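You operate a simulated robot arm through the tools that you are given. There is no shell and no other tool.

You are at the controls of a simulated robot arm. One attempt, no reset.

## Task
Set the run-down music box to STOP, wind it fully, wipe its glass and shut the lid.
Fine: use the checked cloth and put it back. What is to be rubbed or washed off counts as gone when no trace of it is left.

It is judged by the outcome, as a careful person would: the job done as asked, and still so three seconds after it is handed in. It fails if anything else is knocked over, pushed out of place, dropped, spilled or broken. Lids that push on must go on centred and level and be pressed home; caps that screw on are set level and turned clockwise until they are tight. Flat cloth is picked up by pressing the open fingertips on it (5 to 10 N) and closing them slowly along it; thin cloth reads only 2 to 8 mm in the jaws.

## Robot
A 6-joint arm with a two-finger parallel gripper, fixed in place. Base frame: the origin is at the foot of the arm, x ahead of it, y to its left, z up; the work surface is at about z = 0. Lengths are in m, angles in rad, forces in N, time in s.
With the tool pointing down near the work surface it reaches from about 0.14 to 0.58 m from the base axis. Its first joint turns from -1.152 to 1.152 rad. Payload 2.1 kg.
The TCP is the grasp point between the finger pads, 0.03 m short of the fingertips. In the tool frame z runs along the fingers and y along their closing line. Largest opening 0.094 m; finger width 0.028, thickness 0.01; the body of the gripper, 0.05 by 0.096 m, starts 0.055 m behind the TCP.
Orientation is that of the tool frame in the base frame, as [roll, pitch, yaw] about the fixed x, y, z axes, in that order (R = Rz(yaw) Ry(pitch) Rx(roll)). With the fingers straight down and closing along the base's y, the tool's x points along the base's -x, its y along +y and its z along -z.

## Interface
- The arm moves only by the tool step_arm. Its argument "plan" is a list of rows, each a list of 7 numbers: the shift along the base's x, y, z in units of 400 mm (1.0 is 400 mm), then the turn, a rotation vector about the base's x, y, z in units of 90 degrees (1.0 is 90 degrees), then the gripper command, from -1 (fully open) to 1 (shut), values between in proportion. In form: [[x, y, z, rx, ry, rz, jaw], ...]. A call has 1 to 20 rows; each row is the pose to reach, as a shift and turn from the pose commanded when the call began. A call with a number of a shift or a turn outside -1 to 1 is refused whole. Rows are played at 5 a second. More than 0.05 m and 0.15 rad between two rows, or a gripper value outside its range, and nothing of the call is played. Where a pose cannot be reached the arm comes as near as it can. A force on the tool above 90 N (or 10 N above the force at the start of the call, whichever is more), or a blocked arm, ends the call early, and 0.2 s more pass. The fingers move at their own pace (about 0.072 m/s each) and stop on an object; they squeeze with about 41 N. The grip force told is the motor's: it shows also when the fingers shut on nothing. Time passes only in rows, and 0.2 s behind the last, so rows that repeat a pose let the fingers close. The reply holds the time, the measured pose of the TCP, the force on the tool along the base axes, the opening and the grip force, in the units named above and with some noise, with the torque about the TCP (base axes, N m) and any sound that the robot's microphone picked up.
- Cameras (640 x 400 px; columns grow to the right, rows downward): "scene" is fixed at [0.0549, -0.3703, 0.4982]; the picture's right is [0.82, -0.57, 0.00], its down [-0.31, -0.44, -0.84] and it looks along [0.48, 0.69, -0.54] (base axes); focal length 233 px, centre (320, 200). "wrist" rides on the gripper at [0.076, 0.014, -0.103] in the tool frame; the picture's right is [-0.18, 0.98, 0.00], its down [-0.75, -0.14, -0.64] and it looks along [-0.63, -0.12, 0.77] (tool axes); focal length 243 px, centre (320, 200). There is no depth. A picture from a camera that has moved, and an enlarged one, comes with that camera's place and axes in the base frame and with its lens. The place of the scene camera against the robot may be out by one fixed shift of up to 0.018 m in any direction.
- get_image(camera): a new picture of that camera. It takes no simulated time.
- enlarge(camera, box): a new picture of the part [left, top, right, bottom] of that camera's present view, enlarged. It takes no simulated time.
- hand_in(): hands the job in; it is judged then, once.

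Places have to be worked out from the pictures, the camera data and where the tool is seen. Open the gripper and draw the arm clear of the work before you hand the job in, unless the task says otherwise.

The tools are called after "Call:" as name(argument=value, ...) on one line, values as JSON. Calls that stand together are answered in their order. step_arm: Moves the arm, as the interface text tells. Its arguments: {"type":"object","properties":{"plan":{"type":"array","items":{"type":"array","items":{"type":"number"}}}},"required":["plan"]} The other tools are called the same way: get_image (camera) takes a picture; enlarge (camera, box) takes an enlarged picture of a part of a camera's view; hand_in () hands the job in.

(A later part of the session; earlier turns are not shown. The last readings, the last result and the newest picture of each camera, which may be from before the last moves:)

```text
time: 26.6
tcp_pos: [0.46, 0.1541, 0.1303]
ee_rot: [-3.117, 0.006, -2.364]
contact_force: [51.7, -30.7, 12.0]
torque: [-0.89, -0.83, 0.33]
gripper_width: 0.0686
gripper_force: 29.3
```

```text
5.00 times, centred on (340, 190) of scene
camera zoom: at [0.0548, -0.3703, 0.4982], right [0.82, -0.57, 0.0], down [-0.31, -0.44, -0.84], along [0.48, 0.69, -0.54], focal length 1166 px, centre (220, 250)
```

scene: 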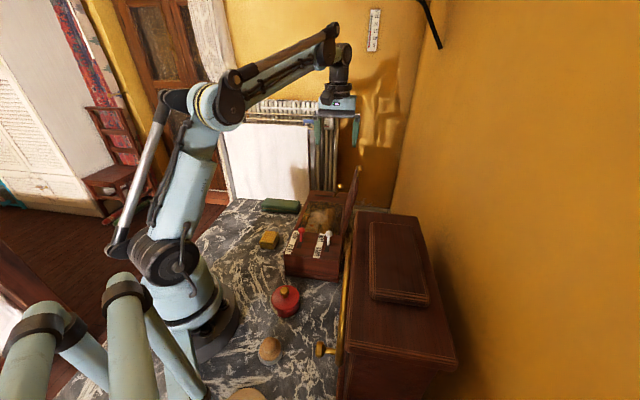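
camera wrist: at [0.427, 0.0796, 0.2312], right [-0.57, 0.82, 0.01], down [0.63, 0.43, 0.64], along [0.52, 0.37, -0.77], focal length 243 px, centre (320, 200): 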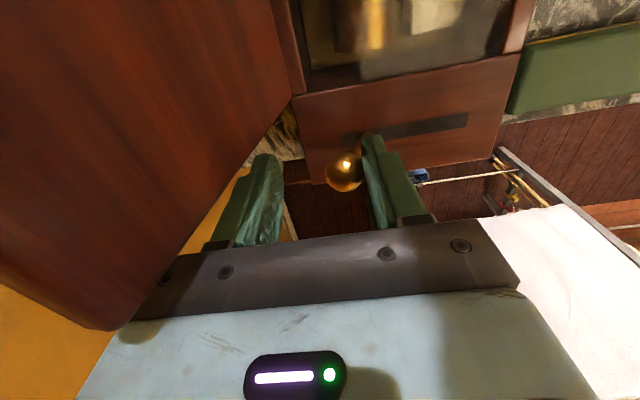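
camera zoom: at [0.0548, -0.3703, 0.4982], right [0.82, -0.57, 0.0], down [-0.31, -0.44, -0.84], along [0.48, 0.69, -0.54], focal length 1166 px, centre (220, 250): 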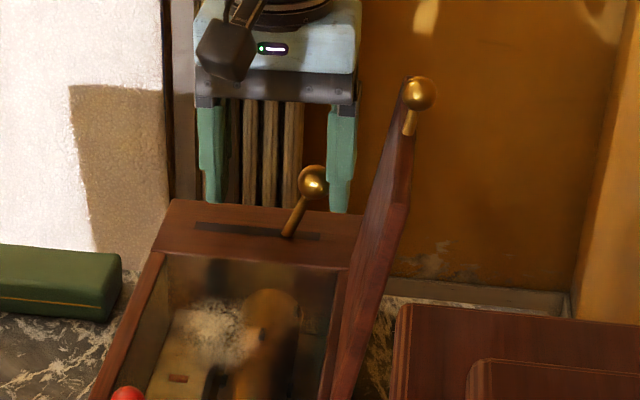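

The lever is now blocked almost at once in the winding direction: the spring is fully wound. I return the lever to its rest end gently, then lift off.

Call:
step_arm(plan=[[0.02, -0.02, 0, 0, 0, 0, 0.25], [0.04, -0.04, 0, 0, 0, 0, 0.25], [0.06, -0.06, 0, 0, 0, 0, 0.25], [0.08, -0.08, 0, 0, 0, 0, 0.25]])

Call:
enlarge(camera="scene", box=[290, 150, 390, 230])

```text
time: 27.6
tcp_pos: [0.4839, 0.1303, 0.1292]
ee_rot: [3.138, 0.0, -2.353]
contact_force: [-1.9, 2.5, 0.8]
torque: [0.1, 0.07, 0.02]
gripper_width: 0.0369
gripper_force: 2.1
```

```text
5.00 times, centred on (340, 190) of scene
camera zoom: at [0.0549, -0.3703, 0.4982], right [0.82, -0.57, 0.0], down [-0.31, -0.44, -0.84], along [0.48, 0.69, -0.54], focal length 1166 px, centre (220, 250)
```

zoom: 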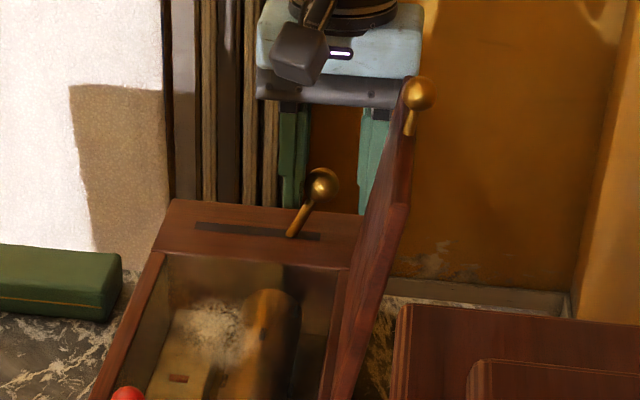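

The lever is back at rest. I release, lift straight up and move over the glass to inspect the dust patch.

Call:
step_arm(plan=[[-0.01, 0.01, 0, 0, 0, 0, 0.0], [-0.01, 0.01, 0.02, 0, 0, 0, 0.0], [-0.01, 0.01, 0.12, 0, 0, 0, 0.0], [-0.01, 0.01, 0.24, 0, 0, 0, 0.0], [-0.02, 0.01, 0.36, 0, 0, 0, -1], [-0.12, -0.03, 0.38, 0, 0, 0, -1], [-0.22, -0.06, 0.38, 0, 0, 0, -1], [-0.28, -0.075, 0.38, 0, 0, 0, -1]])

Call:
get_image(camera="wrist")

Call:
enlarge(camera="wrist", box=[220, 0, 420, 125])

Call:
get_image(camera="scene")

```text
time: 29.4
tcp_pos: [0.3741, 0.0996, 0.2825]
ee_rot: [3.141, 0.0, -2.357]
contact_force: [0.6, 1.2, 0.0]
torque: [-0.01, 0.04, -0.04]
gripper_width: 0.0938
gripper_force: 0.1
```

```text
taken
camera wrist: at [0.309, 0.0549, 0.3835], right [-0.56, 0.83, 0.0], down [0.63, 0.43, 0.64], along [0.53, 0.36, -0.77], focal length 243 px, centre (320, 200)
```

wrist: 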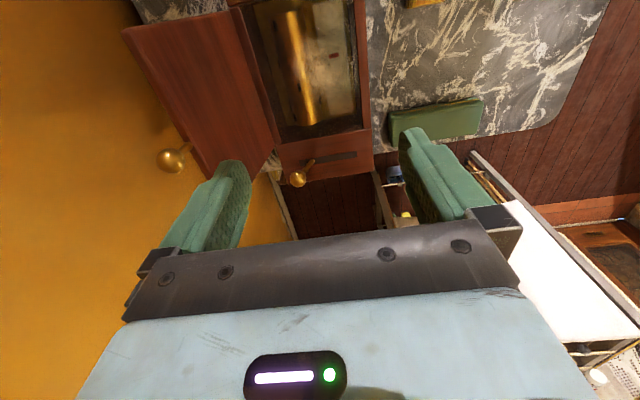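

```text
3.20 times, centred on (320, 62) of wrist
camera zoom: at [0.309, 0.0549, 0.3835], right [-0.56, 0.83, 0.0], down [0.63, 0.43, 0.64], along [0.53, 0.36, -0.77], focal length 776 px, centre (320, 640)
```

zoom: 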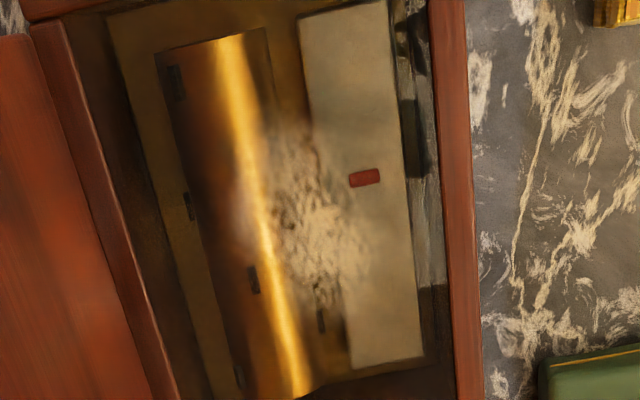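

```text
taken
```

scene: 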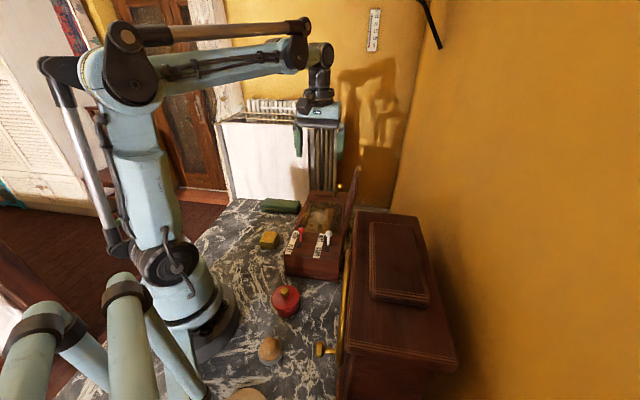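

The glass reflects light, so I enlarge the dust patch to find its exact extent.

Call:
enlarge(camera="wrist", box=[270, 10, 370, 110])

Call:
enlarge(camera="scene", box=[295, 185, 355, 245])

```text
4.00 times, centred on (320, 60) of wrist
camera zoom: at [0.309, 0.0549, 0.3835], right [-0.56, 0.83, 0.0], down [0.63, 0.43, 0.64], along [0.53, 0.36, -0.77], focal length 970 px, centre (320, 760)
```

zoom: 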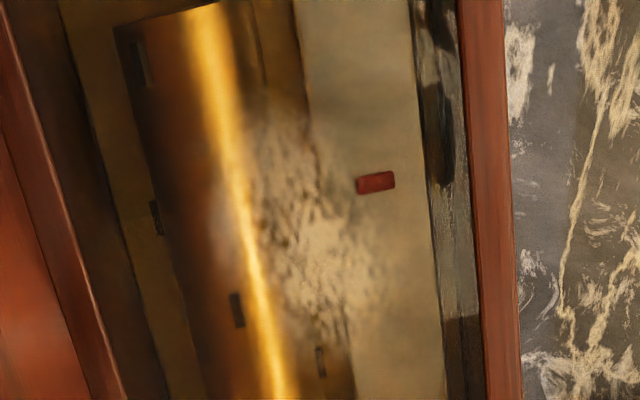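

```text
6.67 times, centred on (325, 215) of scene
camera zoom: at [0.0549, -0.3703, 0.4982], right [0.82, -0.57, 0.0], down [-0.31, -0.44, -0.84], along [0.48, 0.69, -0.54], focal length 1555 px, centre (287, 100)
```

zoom: 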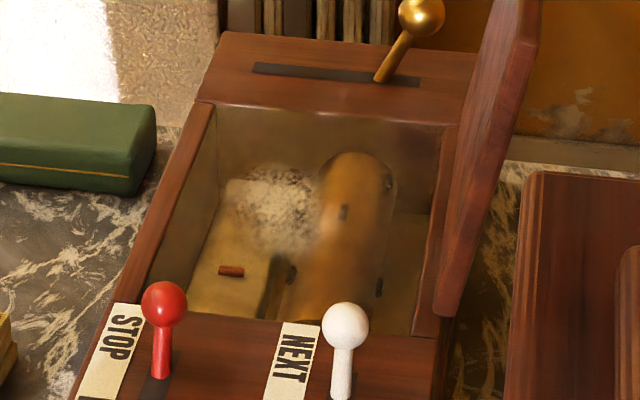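

The dust patch is centred about (0.362, 0.088) on the glass, roughly 65 x 45 mm. The checked cloth pad is about 51 x 44 mm at (0.2215, 0.1465), top z≈0.022, turned ~47°; I move above it.

Call:
step_arm(plan=[[-0.1, 0.03, 0, 0, 0, 0, -0.5], [-0.2, 0.06, 0, 0, 0, 0, -0.5], [-0.3, 0.09, 0, 0, 0, 0, -0.5], [-0.38, 0.117, -0.04, 0, 0, 0, -0.5], [-0.38, 0.117, -0.14, 0, 0, 0, -0.5], [-0.38, 0.117, -0.24, 0, 0, 0, -0.5], [-0.38, 0.117, -0.34, 0, 0, 0, -0.5]])

Call:
get_image(camera="wrist")

Call:
enlarge(camera="scene", box=[220, 180, 330, 270])

```text
time: 31.0
tcp_pos: [0.2208, 0.1457, 0.1465]
ee_rot: [-3.14, 0.0, -2.358]
contact_force: [-0.3, 0.1, -1.0]
torque: [0.0, 0.01, -0.01]
gripper_width: 0.0704
gripper_force: 0.0
```

```text
taken
camera wrist: at [0.1561, 0.1022, 0.2468], right [-0.56, 0.83, 0.0], down [0.63, 0.43, 0.64], along [0.53, 0.36, -0.77], focal length 243 px, centre (320, 200)
```

wrist: 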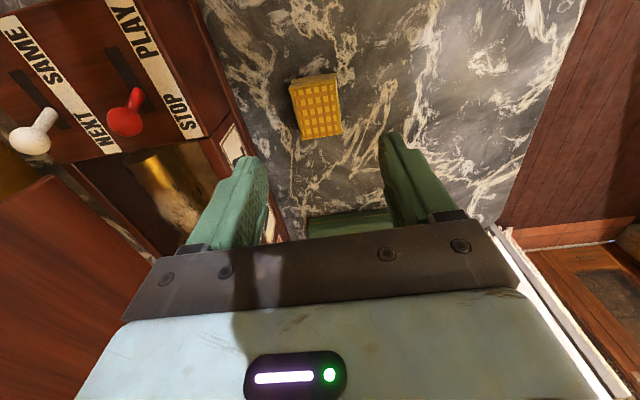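

```text
4.44 times, centred on (275, 225) of scene
camera zoom: at [0.0549, -0.3703, 0.4982], right [0.82, -0.57, 0.0], down [-0.31, -0.44, -0.84], along [0.48, 0.69, -0.54], focal length 1037 px, centre (520, 89)
```

zoom: 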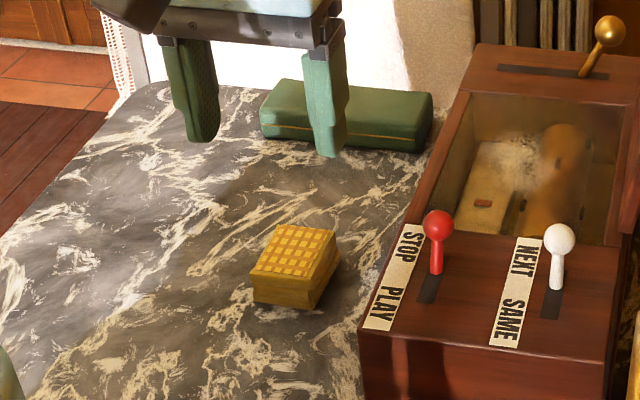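

Call:
enlarge(camera="wrist", box=[250, 50, 410, 150])

Call:
enlarge(camera="scene", box=[255, 220, 295, 250])

```text
4.00 times, centred on (330, 100) of wrist
camera zoom: at [0.1561, 0.1022, 0.2468], right [-0.56, 0.83, 0.0], down [0.63, 0.43, 0.64], along [0.53, 0.36, -0.77], focal length 970 px, centre (280, 600)
```

zoom: 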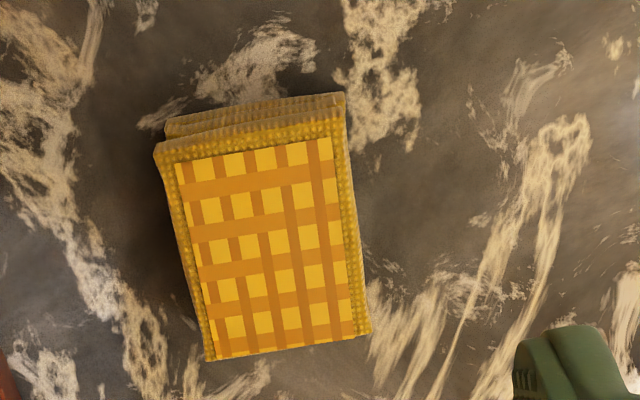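

```text
13.33 times, centred on (275, 235) of scene
camera zoom: at [0.0549, -0.3703, 0.4982], right [0.82, -0.57, 0.0], down [-0.31, -0.44, -0.84], along [0.48, 0.69, -0.54], focal length 3110 px, centre (920, -267)
```

zoom: 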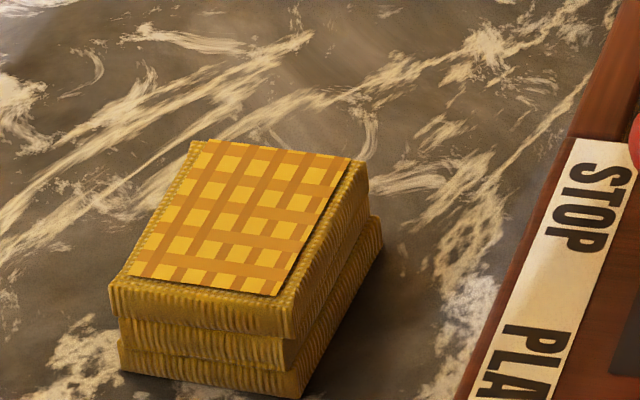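

The cloth is a folded three-layer pad, about 47 x 40 x 25 mm, centred at (0.224, 0.146) and aligned with my jaws. I lower around it with the tips about 9 mm off the surface and close.

Call:
step_arm(plan=[[0.0075, 0.001, -0.08, 0, 0, 0, -0.5], [0.0075, 0.001, -0.16, 0, 0, 0, -0.5], [0.0075, 0.001, -0.22, 0, 0, 0, -0.5], [0.0075, 0.001, -0.268, 0, 0, 0, -0.5]])

Call:
get_image(camera="wrist")

Call:
enlarge(camera="scene", box=[230, 190, 310, 260])

```text
time: 32.0
tcp_pos: [0.2255, 0.1461, 0.0376]
ee_rot: [3.142, -0.001, -2.357]
contact_force: [-0.9, -0.2, -0.2]
torque: [-0.03, 0.0, 0.01]
gripper_width: 0.0706
gripper_force: 0.1
```

```text
taken
camera wrist: at [0.1596, 0.1022, 0.1394], right [-0.56, 0.83, 0.0], down [0.63, 0.43, 0.64], along [0.53, 0.36, -0.77], focal length 243 px, centre (320, 200)
```

wrist: 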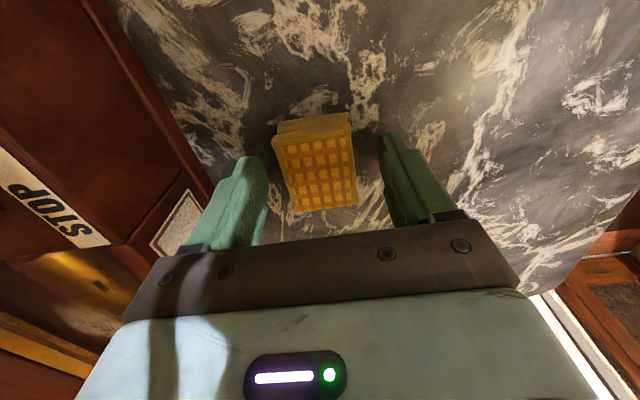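

```text
5.71 times, centred on (270, 225) of scene
camera zoom: at [0.0549, -0.3703, 0.4982], right [0.82, -0.57, 0.0], down [-0.31, -0.44, -0.84], along [0.48, 0.69, -0.54], focal length 1333 px, centre (606, 57)
```

zoom: 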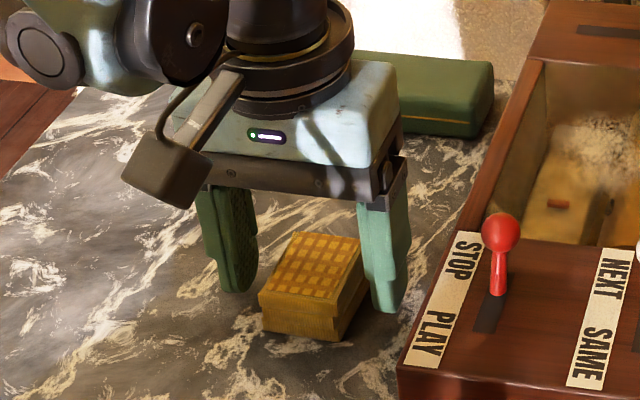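

The pad sits between the fingers, a few mm nearer than the pads' middle. I nudge back 3 mm along its length and close.

Call:
step_arm(plan=[[-0.006, -0.006, 0.003, 0, 0, 0, -0.3], [-0.006, -0.006, 0.003, 0, 0, 0, 0.0], [-0.006, -0.006, 0.003, 0, 0, 0, 0.2], [-0.006, -0.006, 0.003, 0, 0, 0, 0.4], [-0.006, -0.006, 0.003, 0, 0, 0, 0.6], [-0.006, -0.006, 0.003, 0, 0, 0, 0.8], [-0.006, -0.006, 0.003, 0, 0, 0, 1], [-0.006, -0.006, 0.003, 0, 0, 0, 1]])

Call:
get_image(camera="wrist")

Call:
enlarge(camera="scene", box=[230, 190, 310, 260])

```text
time: 33.8
tcp_pos: [0.2214, 0.1439, 0.039]
ee_rot: [3.141, 0.002, -2.356]
contact_force: [-0.1, 0.9, 0.4]
torque: [0.01, 0.01, 0.0]
gripper_width: 0.0408
gripper_force: 40.8
```

```text
taken
camera wrist: at [0.1574, 0.0998, 0.1408], right [-0.56, 0.83, 0.0], down [0.63, 0.43, 0.64], along [0.53, 0.36, -0.77], focal length 243 px, centre (320, 200)
```

wrist: 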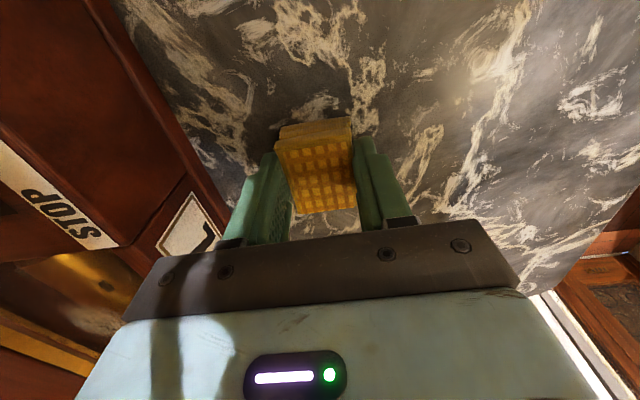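

```text
5.71 times, centred on (270, 225) of scene
camera zoom: at [0.0549, -0.3703, 0.4982], right [0.82, -0.57, 0.0], down [-0.31, -0.44, -0.84], along [0.48, 0.69, -0.54], focal length 1333 px, centre (606, 57)
```

zoom: 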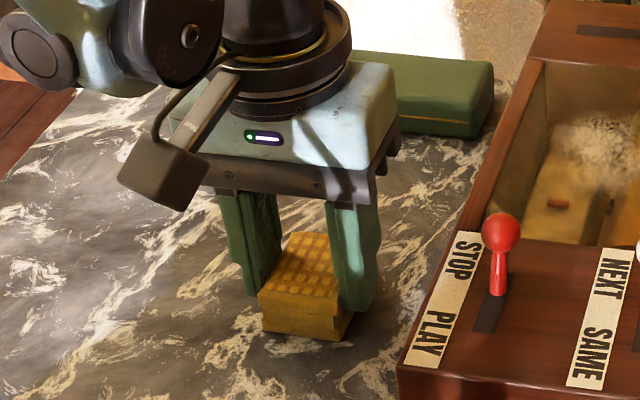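

The pad is gripped (40.8 mm, 41 N) at TCP (0.2214, 0.1439, 0.039) – I will put it back there. I lift it and carry it over the dust patch.

Call:
step_arm(plan=[[0, 0, 0.05, 0, 0, 0, 1], [0, 0, 0.15, 0, 0, 0, 1], [0, 0, 0.25, 0, 0, 0, 1], [0, 0, 0.35, 0, 0, 0, 1], [0, 0, 0.42, 0, 0, 0, 1], [0.09, -0.034, 0.42, 0, 0, 0, 1], [0.18, -0.068, 0.42, 0, 0, 0, 1], [0.27, -0.102, 0.42, 0, 0, 0, 1], [0.353, -0.136, 0.42, 0, 0, 0, 1], [0.353, -0.136, 0.34, 0, 0, 0, 1], [0.353, -0.136, 0.26, 0, 0, 0, 1]])

Call:
get_image(camera="wrist")

Call:
enlarge(camera="scene", box=[285, 160, 375, 240])

```text
time: 36.2
tcp_pos: [0.3659, 0.0883, 0.1423]
ee_rot: [-3.141, -0.002, -2.357]
contact_force: [-0.2, -0.4, -0.2]
torque: [0.03, 0.01, -0.01]
gripper_width: 0.0404
gripper_force: 40.8
```

```text
taken
camera wrist: at [0.2993, 0.0447, 0.2449], right [-0.56, 0.83, 0.0], down [0.63, 0.43, 0.64], along [0.53, 0.36, -0.77], focal length 243 px, centre (320, 200)
```

wrist: 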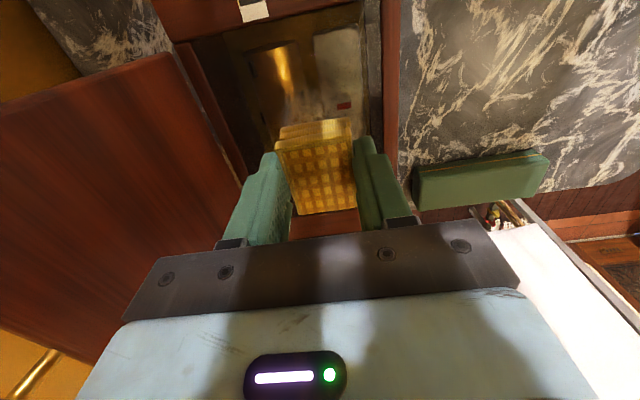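

```text
5.00 times, centred on (330, 200) of scene
camera zoom: at [0.0549, -0.3703, 0.4982], right [0.82, -0.57, 0.0], down [-0.31, -0.44, -0.84], along [0.48, 0.69, -0.54], focal length 1166 px, centre (270, 200)
```

zoom: 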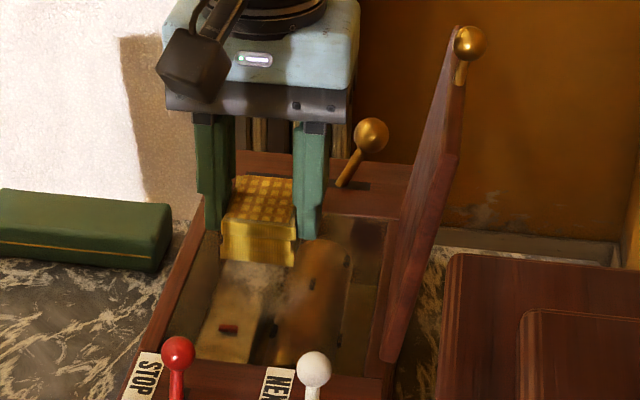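

The pad hangs over the patch. I lower it carefully to find the glass by force.

Call:
step_arm(plan=[[0, 0, -0.03, 0, 0, 0, 1], [0, 0, -0.06, 0, 0, 0, 1], [0, 0, -0.072, 0, 0, 0, 1]])

Call:
step_arm(plan=[[0, 0, -0.005, 0, 0, 0, 1], [0, 0, -0.01, 0, 0, 0, 1]])

Call:
enlarge(camera="scene", box=[285, 160, 375, 240])

```text
time: 37.0
tcp_pos: [0.3631, 0.0896, 0.1139]
ee_rot: [3.141, -0.001, -2.356]
contact_force: [-0.7, 0.3, -0.5]
torque: [-0.04, -0.01, -0.01]
gripper_width: 0.0405
gripper_force: 40.5
```

```text
time: 37.6
tcp_pos: [0.3639, 0.0881, 0.1118]
ee_rot: [3.141, 0.001, -2.357]
contact_force: [-4.6, -1.2, 50.1]
torque: [-0.05, 0.14, 0.04]
gripper_width: 0.0406
gripper_force: 40.9
```

```text
5.00 times, centred on (330, 200) of scene
camera zoom: at [0.0547, -0.3703, 0.4982], right [0.82, -0.57, 0.0], down [-0.31, -0.44, -0.84], along [0.48, 0.69, -0.54], focal length 1166 px, centre (270, 200)
```

zoom: 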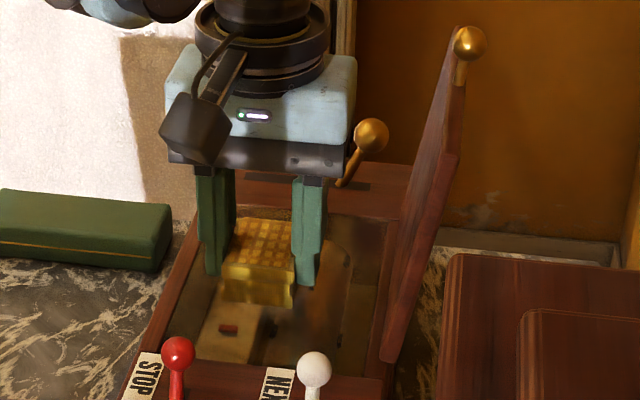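

Contact at TCP z≈0.113 and quite stiff (50 N at the last step). I back off at once to a light wiping pressure.

Call:
step_arm(plan=[[0, 0, 0.0055, 0, 0, 0, 1]])

```text
time: 38.0
tcp_pos: [0.3647, 0.0893, 0.1118]
ee_rot: [-3.14, 0.003, -2.356]
contact_force: [0.6, -0.6, -0.5]
torque: [0.01, 0.0, 0.0]
gripper_width: 0.0408
gripper_force: 40.7
```

Force is zero now; I lower in half-millimetre steps to get about 5–12 N.

Call:
step_arm(plan=[[0, 0, -0.002, 0, 0, 0, 1]])

```text
time: 38.4
tcp_pos: [0.3642, 0.0892, 0.1125]
ee_rot: [3.142, 0.0, -2.356]
contact_force: [0.0, 0.4, 2.1]
torque: [-0.03, 0.02, -0.02]
gripper_width: 0.0407
gripper_force: 41.0
```

Call:
step_arm(plan=[[0, 0, -0.001, 0, 0, 0, 1]])

```text
time: 38.8
tcp_pos: [0.3653, 0.0889, 0.1124]
ee_rot: [-3.141, 0.0, -2.354]
contact_force: [0.7, -0.5, 7.2]
torque: [-0.05, 0.04, 0.0]
gripper_width: 0.0406
gripper_force: 41.0
```

Pressure is about 7 N. I now rub along the glass in passes over the patch, first the middle, then either side.

Call:
step_arm(plan=[[-0.0354, -0.0354, 0, 0, 0, 0, 1], [-0.0796, -0.0796, 0, 0, 0, 0, 1], [-0.0354, -0.0354, 0, 0, 0, 0, 1], [0, 0, 0, 0, 0, 0, 1], [0.0354, 0.0354, 0, 0, 0, 0, 1], [0.0707, 0.0707, 0, 0, 0, 0, 1]])

Call:
enlarge(camera="scene", box=[285, 160, 375, 240])

```text
time: 40.2
tcp_pos: [0.3922, 0.1172, 0.1119]
ee_rot: [3.141, -0.002, -2.356]
contact_force: [-6.5, -7.0, 19.8]
torque: [-0.15, 0.17, 0.01]
gripper_width: 0.0406
gripper_force: 40.7
```

```text
5.00 times, centred on (330, 200) of scene
camera zoom: at [0.0548, -0.3703, 0.4982], right [0.82, -0.57, 0.0], down [-0.31, -0.44, -0.84], along [0.48, 0.69, -0.54], focal length 1166 px, centre (270, 200)
```

zoom: 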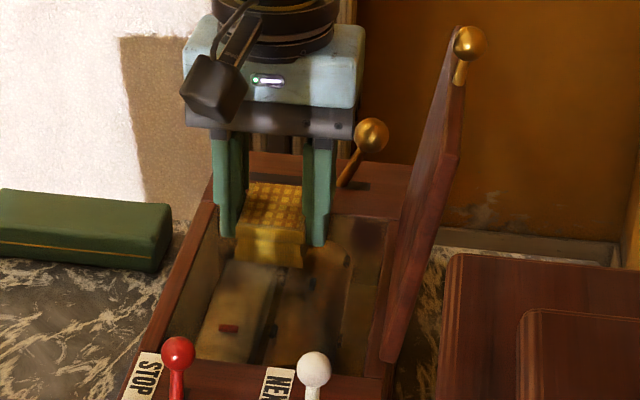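

The patch is fading. I ease the pressure slightly and rub the two side strips.

Call:
step_arm(plan=[[-0.0248, 0.0248, 0.001, 0, 0, 0, 1], [-0.0778, -0.0283, 0.001, 0, 0, 0, 1], [-0.1308, -0.0813, 0.0, 0, 0, 0, 1], [-0.175, -0.1255, 0.0, 0, 0, 0, 1], [-0.1308, -0.0813, 0.0, 0, 0, 0, 1], [-0.0778, -0.0283, 0.001, 0, 0, 0, 1], [-0.0248, 0.0248, 0.001, 0, 0, 0, 1], [0, 0, 0.001, 0, 0, 0, 1], [0.0248, -0.0248, 0.001, 0, 0, 0, 1], [-0.0283, -0.0778, 0.001, 0, 0, 0, 1], [-0.0813, -0.1308, 0, 0, 0, 0, 1], [-0.1255, -0.175, 0, 0, 0, 0, 1], [-0.0813, -0.1308, 0, 0, 0, 0, 1], [-0.0283, -0.0778, 0.001, 0, 0, 0, 1], [0.0248, -0.0248, 0.001, 0, 0, 0, 1]])

Call:
enlarge(camera="scene", box=[285, 160, 375, 240])

```text
time: 43.4
tcp_pos: [0.4021, 0.1078, 0.1133]
ee_rot: [3.141, 0.001, -2.355]
contact_force: [0.4, 0.7, -0.6]
torque: [0.0, 0.05, 0.01]
gripper_width: 0.0406
gripper_force: 40.7
```

```text
5.00 times, centred on (330, 200) of scene
camera zoom: at [0.0548, -0.3703, 0.4982], right [0.82, -0.57, 0.0], down [-0.31, -0.44, -0.84], along [0.48, 0.69, -0.54], focal length 1166 px, centre (270, 200)
```

zoom: 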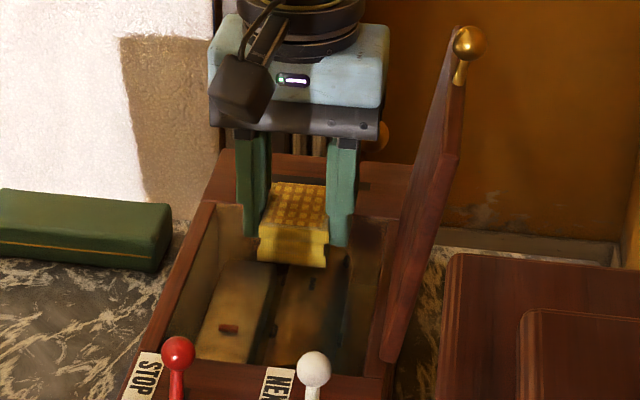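

I lift the pad and look at the glass from above to see what remains.

Call:
step_arm(plan=[[-0.01, 0, 0.08, 0, 0, 0, 1], [-0.03, -0.005, 0.18, 0, 0, 0, 1], [-0.05, -0.01, 0.28, 0, 0, 0, 1], [-0.07, -0.02, 0.38, 0, 0, 0, 1], [-0.07, -0.02, 0.423, 0, 0, 0, 1]])

Call:
enlarge(camera="wrist", box=[230, 0, 400, 130])

Call:
enlarge(camera="scene", box=[295, 185, 355, 245])

```text
time: 44.6
tcp_pos: [0.3732, 0.1001, 0.2815]
ee_rot: [3.141, 0.001, -2.356]
contact_force: [0.8, -0.3, -0.1]
torque: [-0.01, 0.01, 0.04]
gripper_width: 0.0406
gripper_force: 41.4
```

```text
3.08 times, centred on (315, 65) of wrist
camera zoom: at [0.3085, 0.0562, 0.3826], right [-0.56, 0.83, 0.0], down [0.63, 0.43, 0.64], along [0.53, 0.36, -0.77], focal length 746 px, centre (335, 615)
```

zoom: 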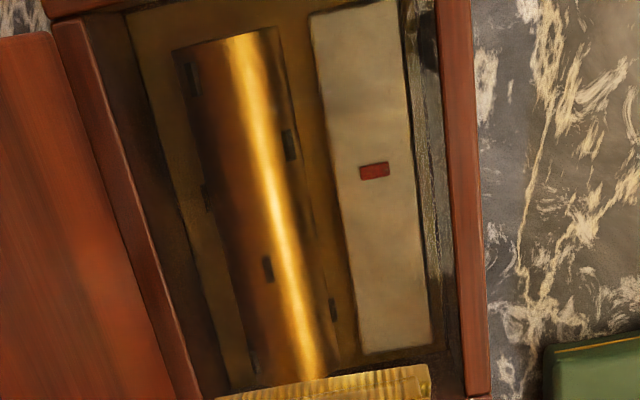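

```text
6.67 times, centred on (325, 215) of scene
camera zoom: at [0.0549, -0.3703, 0.4982], right [0.82, -0.57, 0.0], down [-0.31, -0.44, -0.84], along [0.48, 0.69, -0.54], focal length 1555 px, centre (287, 100)
```

zoom: 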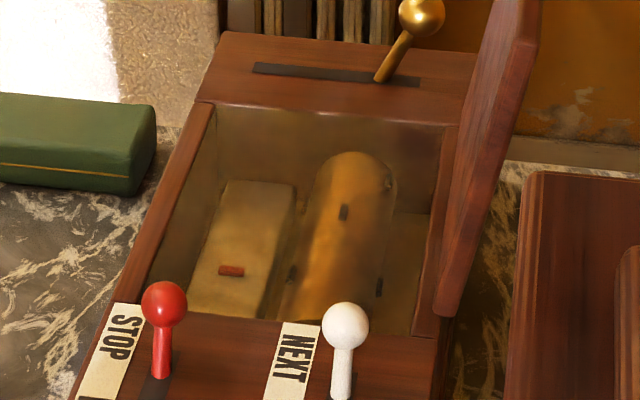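

The dust looks gone. I zoom in more to check for any faint remains.

Call:
enlarge(camera="wrist", box=[290, 10, 350, 70])

Call:
enlarge(camera="wrist", box=[290, 60, 350, 120])

Call:
enlarge(camera="scene", box=[305, 195, 345, 220])

Call:
enlarge(camera="scene", box=[305, 210, 345, 235])

```text
6.67 times, centred on (320, 40) of wrist
camera zoom: at [0.3085, 0.0562, 0.3826], right [-0.56, 0.83, 0.0], down [0.63, 0.43, 0.64], along [0.53, 0.36, -0.77], focal length 1618 px, centre (320, 1267)
```

zoom: 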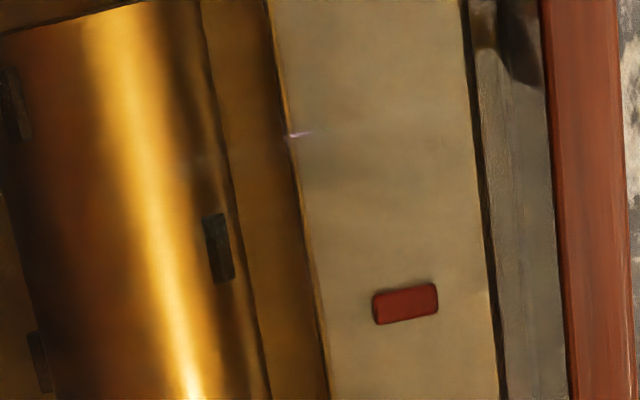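

```text
6.67 times, centred on (320, 90) of wrist
camera zoom: at [0.3085, 0.0562, 0.3826], right [-0.56, 0.83, 0.0], down [0.63, 0.43, 0.64], along [0.53, 0.36, -0.77], focal length 1618 px, centre (320, 933)
```

zoom: 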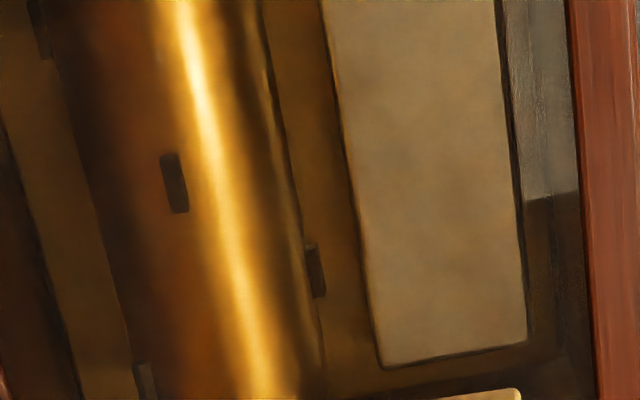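

```text
16.00 times, centred on (325, 208) of scene
camera zoom: at [0.0549, -0.3703, 0.4982], right [0.82, -0.57, 0.0], down [-0.31, -0.44, -0.84], along [0.48, 0.69, -0.54], focal length 3732 px, centre (240, 80)
```

zoom: 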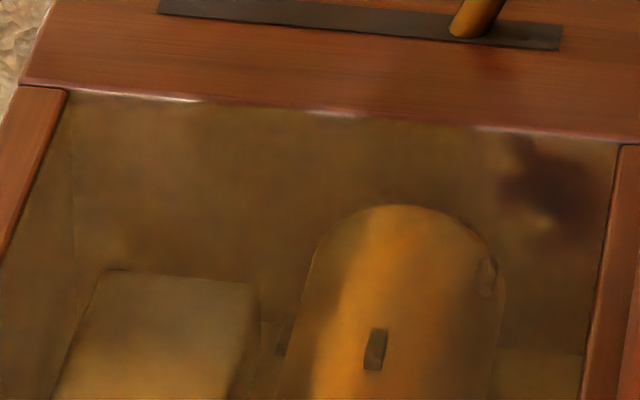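

```text
16.00 times, centred on (325, 222) of scene
camera zoom: at [0.0549, -0.3703, 0.4982], right [0.82, -0.57, 0.0], down [-0.31, -0.44, -0.84], along [0.48, 0.69, -0.54], focal length 3732 px, centre (240, -160)
```

zoom: 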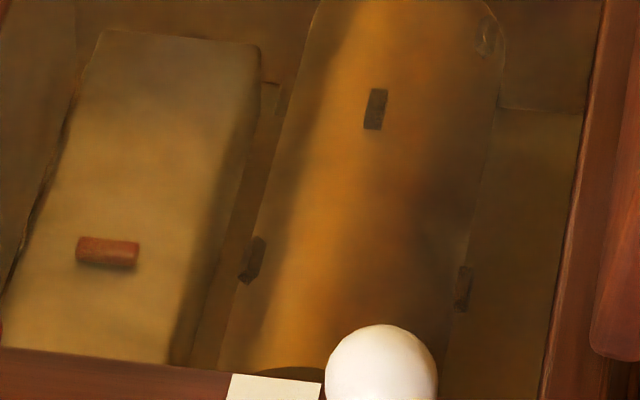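

A tiny light streak shows near raw pixel (316, 30) of the wrist view; I enlarge it to tell whether it is residue.

Call:
enlarge(camera="wrist", box=[306, 20, 330, 35])

Call:
enlarge(camera="scene", box=[300, 200, 330, 220])

```text
16.00 times, centred on (318, 28) of wrist
camera zoom: at [0.3085, 0.0562, 0.3826], right [-0.56, 0.83, 0.0], down [0.63, 0.43, 0.64], along [0.53, 0.36, -0.77], focal length 3882 px, centre (352, 2960)
```

zoom: 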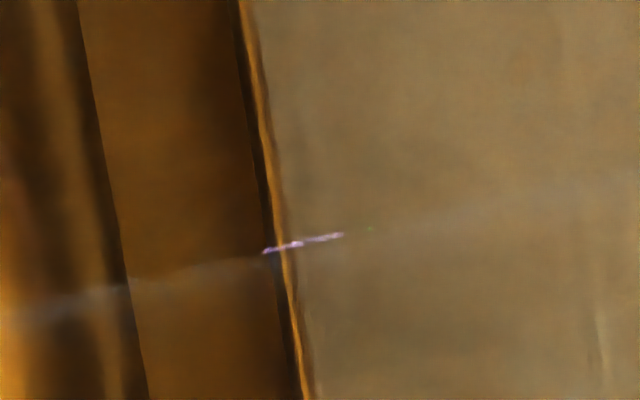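

```text
16.00 times, centred on (315, 210) of scene
camera zoom: at [0.0549, -0.3703, 0.4982], right [0.82, -0.57, 0.0], down [-0.31, -0.44, -0.84], along [0.48, 0.69, -0.54], focal length 3732 px, centre (400, 40)
```

zoom: 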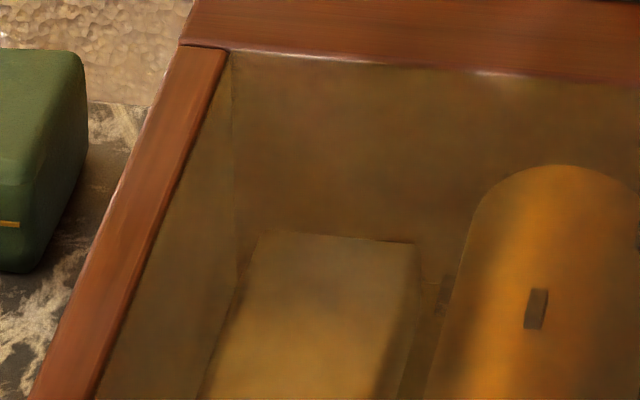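

That streak is only the reflection of the gripper's own lamps, so the glass looks clean. For certainty I make one more light round over the area, first finding contact again.

Call:
step_arm(plan=[[-0.01, -0.015, -0.1, 0, 0, 0, 1], [-0.02, -0.0275, -0.2, 0, 0, 0, 1], [-0.02, -0.0275, -0.3, 0, 0, 0, 1], [-0.02, -0.0275, -0.38, 0, 0, 0, 1], [-0.02, -0.0275, -0.415, 0, 0, 0, 1]])

Call:
step_arm(plan=[[0, 0, -0.003, 0, 0, 0, 1], [0, 0, -0.005, 0, 0, 0, 1]])

```text
time: 45.8
tcp_pos: [0.3663, 0.0887, 0.1153]
ee_rot: [-3.141, 0.0, -2.356]
contact_force: [-0.1, -0.4, -0.9]
torque: [0.0, -0.01, 0.01]
gripper_width: 0.0406
gripper_force: 40.8
```

```text
time: 46.4
tcp_pos: [0.3658, 0.0875, 0.1142]
ee_rot: [3.141, -0.001, -2.356]
contact_force: [-0.6, 0.0, -0.2]
torque: [-0.01, 0.01, 0.0]
gripper_width: 0.0405
gripper_force: 40.7
```

Call:
step_arm(plan=[[0, 0, -0.003, 0, 0, 0, 1]])

```text
time: 46.8
tcp_pos: [0.3668, 0.0883, 0.1129]
ee_rot: [-3.141, 0.001, -2.356]
contact_force: [0.4, 0.9, -0.4]
torque: [-0.01, -0.01, 0.01]
gripper_width: 0.0405
gripper_force: 41.1
```

Not touching yet; one more small step down.

Call:
step_arm(plan=[[0, 0, -0.002, 0, 0, 0, 1]])

```text
time: 47.2
tcp_pos: [0.3662, 0.0873, 0.1122]
ee_rot: [3.141, -0.001, -2.355]
contact_force: [-1.7, 0.4, 13.9]
torque: [0.05, -0.02, 0.01]
gripper_width: 0.0408
gripper_force: 40.2
```

About 14 N at the centre. I rub the whole patch area once more with slight height correction toward the far end.

Call:
step_arm(plan=[[-0.0354, -0.0354, 0, 0, 0, 0, 1], [-0.0796, -0.0796, -0.0005, 0, 0, 0, 1], [-0.1078, -0.0513, -0.0005, 0, 0, 0, 1], [-0.0548, 0.0018, 0, 0, 0, 0, 1], [-0.0018, 0.0548, 0.0003, 0, 0, 0, 1], [0.0424, 0.099, 0.0005, 0, 0, 0, 1], [0.0707, 0.0707, 0.0005, 0, 0, 0, 1], [0.0265, 0.0265, 0.0003, 0, 0, 0, 1], [-0.0265, -0.0265, 0, 0, 0, 0, 1], [-0.0796, -0.0796, -0.0005, 0, 0, 0, 1], [-0.0513, -0.1078, -0.0005, 0, 0, 0, 1], [0.0018, -0.0548, 0, 0, 0, 0, 1], [0.0548, -0.0018, 0.0003, 0, 0, 0, 1], [0.099, 0.0424, 0.0005, 0, 0, 0, 1], [0.0707, 0.0707, 0.0005, 0, 0, 0, 1], [0.0265, 0.0265, 0.0003, 0, 0, 0, 1], [0, 0, 0, 0, 0, 0, 1]])

Call:
step_arm(plan=[[0, 0, 0.05, 0, 0, 0, 1], [0, 0, 0.15, 0, 0, 0, 1], [0.01, 0.015, 0.25, 0, 0, 0, 1], [0.02, 0.0275, 0.34, 0, 0, 0, 1], [0.02, 0.0275, 0.42, 0, 0, 0, 1]])

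Call:
get_image(camera="wrist")

Call:
enlarge(camera="wrist", box=[230, 0, 400, 130])

Call:
enlarge(camera="scene", box=[285, 160, 375, 240])

```text
time: 50.8
tcp_pos: [0.3663, 0.0889, 0.112]
ee_rot: [3.141, 0.002, -2.357]
contact_force: [3.0, 3.0, 9.5]
torque: [0.06, -0.05, 0.02]
gripper_width: 0.0405
gripper_force: 40.6
```

```text
time: 52.0
tcp_pos: [0.3742, 0.1002, 0.2806]
ee_rot: [3.141, 0.001, -2.356]
contact_force: [-0.3, -0.5, 0.1]
torque: [0.01, -0.02, -0.04]
gripper_width: 0.0406
gripper_force: 40.9
```

```text
taken
camera wrist: at [0.309, 0.0562, 0.3817], right [-0.56, 0.83, 0.0], down [0.63, 0.43, 0.64], along [0.53, 0.36, -0.77], focal length 243 px, centre (320, 200)
```

wrist: 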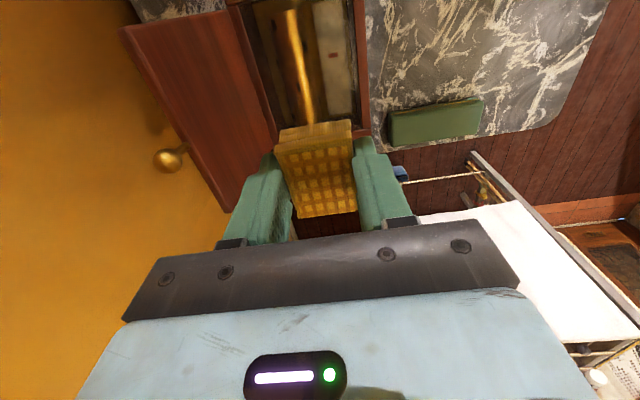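

```text
3.08 times, centred on (315, 65) of wrist
camera zoom: at [0.309, 0.0562, 0.3817], right [-0.56, 0.83, 0.0], down [0.63, 0.43, 0.64], along [0.53, 0.36, -0.77], focal length 746 px, centre (335, 615)
```

zoom: 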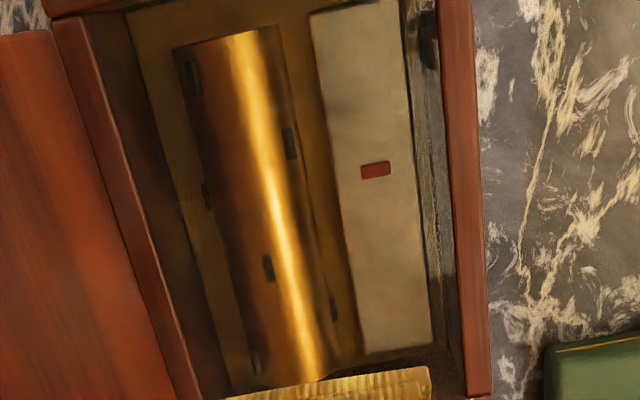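

```text
5.00 times, centred on (330, 200) of scene
camera zoom: at [0.0549, -0.3703, 0.4982], right [0.82, -0.57, 0.0], down [-0.31, -0.44, -0.84], along [0.48, 0.69, -0.54], focal length 1166 px, centre (270, 200)
```

zoom: 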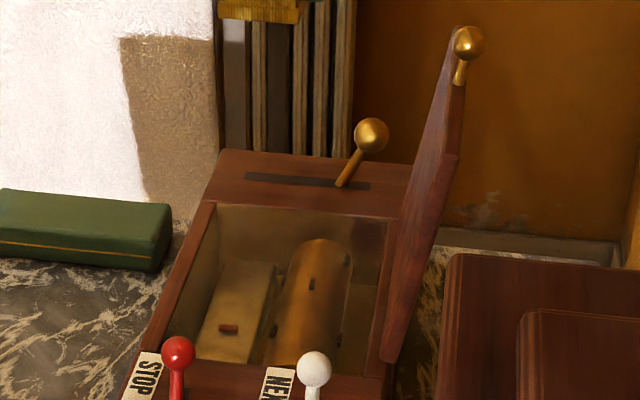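

The glass is clean from both cameras. Now I carry the cloth back to exactly where it lay and lower it slowly.

Call:
step_arm(plan=[[-0.09, 0.026, 0, 0, 0, 0, 1], [-0.18, 0.052, 0, 0, 0, 0, 1], [-0.27, 0.078, 0, 0, 0, 0, 1], [-0.36, 0.105, 0, 0, 0, 0, 1], [-0.3785, 0.1101, -0.08, 0, 0, 0, 1], [-0.3785, 0.1101, -0.19, 0, 0, 0, 1], [-0.3785, 0.1101, -0.3, 0, 0, 0, 1], [-0.3785, 0.1101, -0.41, 0, 0, 0, 1], [-0.3785, 0.1101, -0.5, 0, 0, 0, 1], [-0.3785, 0.1101, -0.56, 0, 0, 0, 1], [-0.3785, 0.1101, -0.585, 0, 0, 0, 1]])

Call:
step_arm(plan=[[0, 0, -0.006, 0, 0, 0, 1], [0, 0, -0.012, 0, 0, 0, 1]])

Call:
get_image(camera="wrist")

Call:
enlarge(camera="scene", box=[230, 190, 310, 260])

```text
time: 54.4
tcp_pos: [0.2225, 0.1431, 0.0455]
ee_rot: [-3.141, 0.0, -2.357]
contact_force: [-1.4, 0.6, -0.3]
torque: [-0.02, 0.01, -0.02]
gripper_width: 0.0409
gripper_force: 40.8
```

```text
time: 55.0
tcp_pos: [0.2224, 0.143, 0.0402]
ee_rot: [-3.139, -0.001, -2.356]
contact_force: [-0.2, 0.0, 0.5]
torque: [0.01, -0.02, 0.0]
gripper_width: 0.0403
gripper_force: 41.2
```

```text
taken
camera wrist: at [0.1577, 0.0991, 0.1419], right [-0.56, 0.83, 0.0], down [0.63, 0.43, 0.64], along [0.53, 0.36, -0.77], focal length 243 px, centre (320, 200)
```

wrist: 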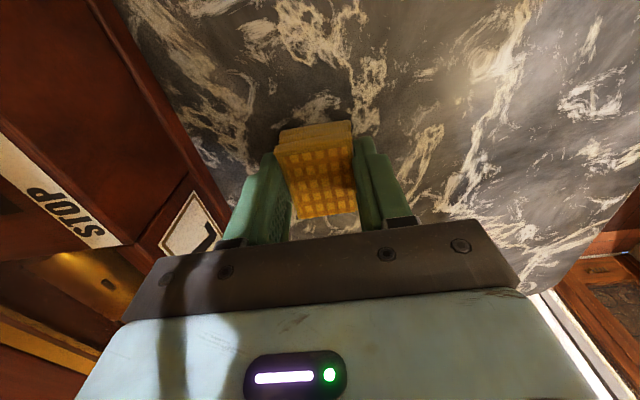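

```text
5.71 times, centred on (270, 225) of scene
camera zoom: at [0.0549, -0.3703, 0.4982], right [0.82, -0.57, 0.0], down [-0.31, -0.44, -0.84], along [0.48, 0.69, -0.54], focal length 1333 px, centre (606, 57)
```

zoom: 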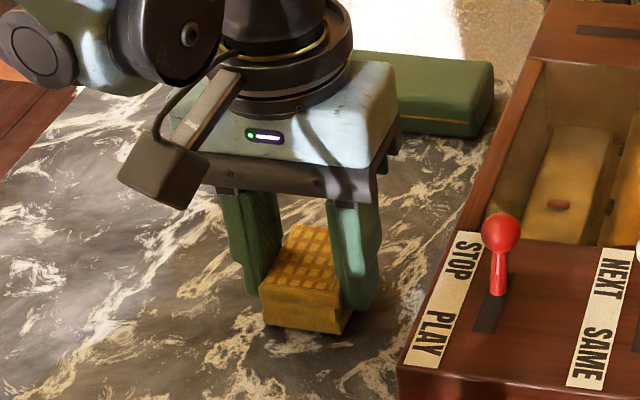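

The pad has ridden up about 3 mm in the grip, so it still hovers slightly. I lower in small steps until it touches.

Call:
step_arm(plan=[[0, 0, -0.003, 0, 0, 0, 1], [0, 0, -0.005, 0, 0, 0, 1]])

Call:
step_arm(plan=[[0, 0, -0.0025, 0, 0, 0, 1]])

```text
time: 55.6
tcp_pos: [0.2234, 0.1418, 0.0365]
ee_rot: [-3.141, -0.001, -2.356]
contact_force: [0.5, -0.1, -0.2]
torque: [-0.04, 0.0, -0.01]
gripper_width: 0.0403
gripper_force: 40.9
```

```text
time: 56.0
tcp_pos: [0.2233, 0.1435, 0.0384]
ee_rot: [3.14, -0.001, -2.356]
contact_force: [0.0, -0.4, -1.0]
torque: [-0.03, 0.0, 0.04]
gripper_width: 0.0406
gripper_force: 41.5
```

Call:
step_arm(plan=[[0, 0, -0.0025, 0, 0, 0, 1]])

Call:
enlarge(camera="scene", box=[230, 190, 310, 260])

```text
time: 56.4
tcp_pos: [0.2231, 0.1428, 0.0365]
ee_rot: [-3.14, -0.002, -2.355]
contact_force: [0.0, -1.1, -0.1]
torque: [0.03, 0.03, 0.01]
gripper_width: 0.0406
gripper_force: 40.9
```

```text
5.71 times, centred on (270, 225) of scene
camera zoom: at [0.0549, -0.3703, 0.4982], right [0.82, -0.57, 0.0], down [-0.31, -0.44, -0.84], along [0.48, 0.69, -0.54], focal length 1333 px, centre (606, 57)
```

zoom: 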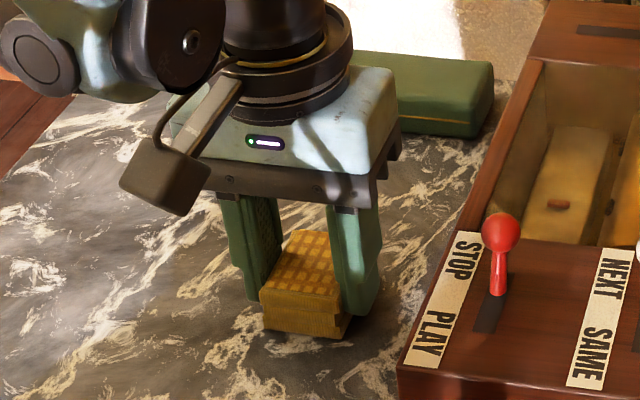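

Nearly at its old level; another millimetre down until a small touch force.

Call:
step_arm(plan=[[0, 0, -0.002, 0, 0, 0, 1]])

```text
time: 56.8
tcp_pos: [0.2227, 0.1425, 0.037]
ee_rot: [3.14, 0.001, -2.355]
contact_force: [-1.8, 0.3, 12.6]
torque: [0.02, 0.02, 0.0]
gripper_width: 0.041
gripper_force: 40.8
```

It touches the surface. I open the jaws slowly and rise straight up.

Call:
step_arm(plan=[[0, 0, 0.001, 0, 0, 0, 0.1], [0, 0, 0.001, 0, 0, 0, 0.0], [0, 0, 0.001, 0, 0, 0, -0.15], [0, 0, 0.001, 0, 0, 0, -0.3], [0, 0, 0.001, 0, 0, 0, -0.5], [0, 0, 0.001, 0, 0, 0, -0.5]])

Call:
get_image(camera="wrist")

Call:
step_arm(plan=[[0, 0, 0.05, 0, 0, 0, -0.5], [0, 0, 0.15, 0, 0, 0, -0.5], [0, 0, 0.27, 0, 0, 0, -0.5]])

Call:
get_image(camera="wrist")

Call:
enlarge(camera="scene", box=[220, 180, 330, 270])

```text
time: 58.2
tcp_pos: [0.2225, 0.1436, 0.0371]
ee_rot: [3.14, -0.001, -2.356]
contact_force: [-0.1, -0.4, -0.2]
torque: [0.04, 0.03, -0.01]
gripper_width: 0.0707
gripper_force: 0.1
```

```text
taken
camera wrist: at [0.1576, 0.0997, 0.138], right [-0.56, 0.83, 0.0], down [0.63, 0.43, 0.64], along [0.53, 0.36, -0.77], focal length 243 px, centre (320, 200)
```

wrist: 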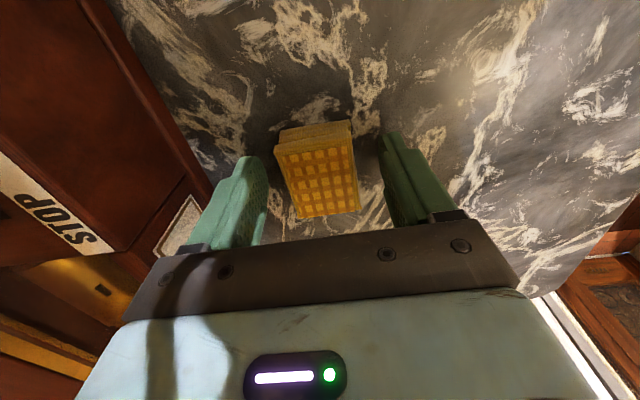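

```text
time: 59.0
tcp_pos: [0.222, 0.1436, 0.1456]
ee_rot: [-3.14, 0.001, -2.357]
contact_force: [-0.2, -0.6, 0.4]
torque: [0.01, 0.04, 0.02]
gripper_width: 0.0705
gripper_force: 0.2
```

```text
taken
camera wrist: at [0.1573, 0.0993, 0.2466], right [-0.56, 0.83, 0.0], down [0.63, 0.43, 0.64], along [0.53, 0.36, -0.77], focal length 243 px, centre (320, 200)
```

wrist: 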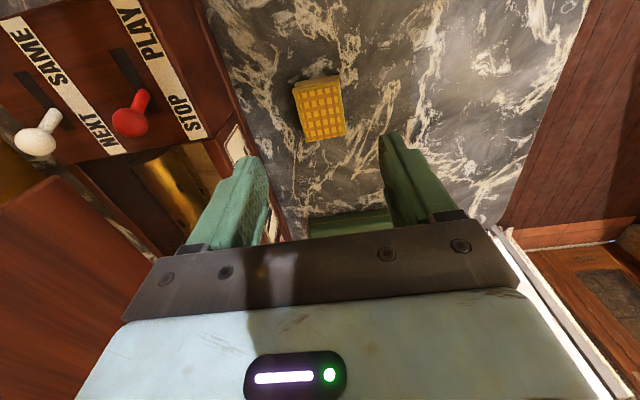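

```text
4.44 times, centred on (275, 225) of scene
camera zoom: at [0.0549, -0.3703, 0.4982], right [0.82, -0.57, 0.0], down [-0.31, -0.44, -0.84], along [0.48, 0.69, -0.54], focal length 1037 px, centre (520, 89)
```

zoom: 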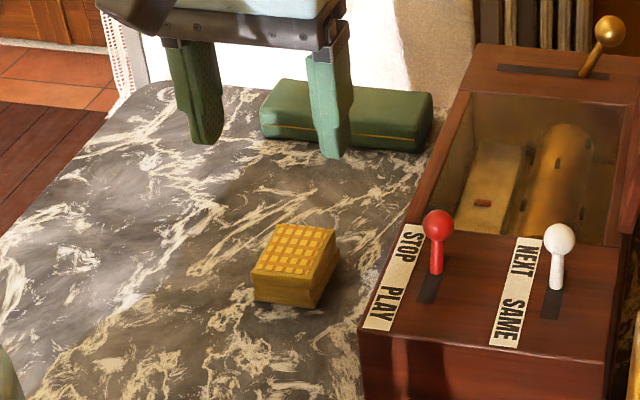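

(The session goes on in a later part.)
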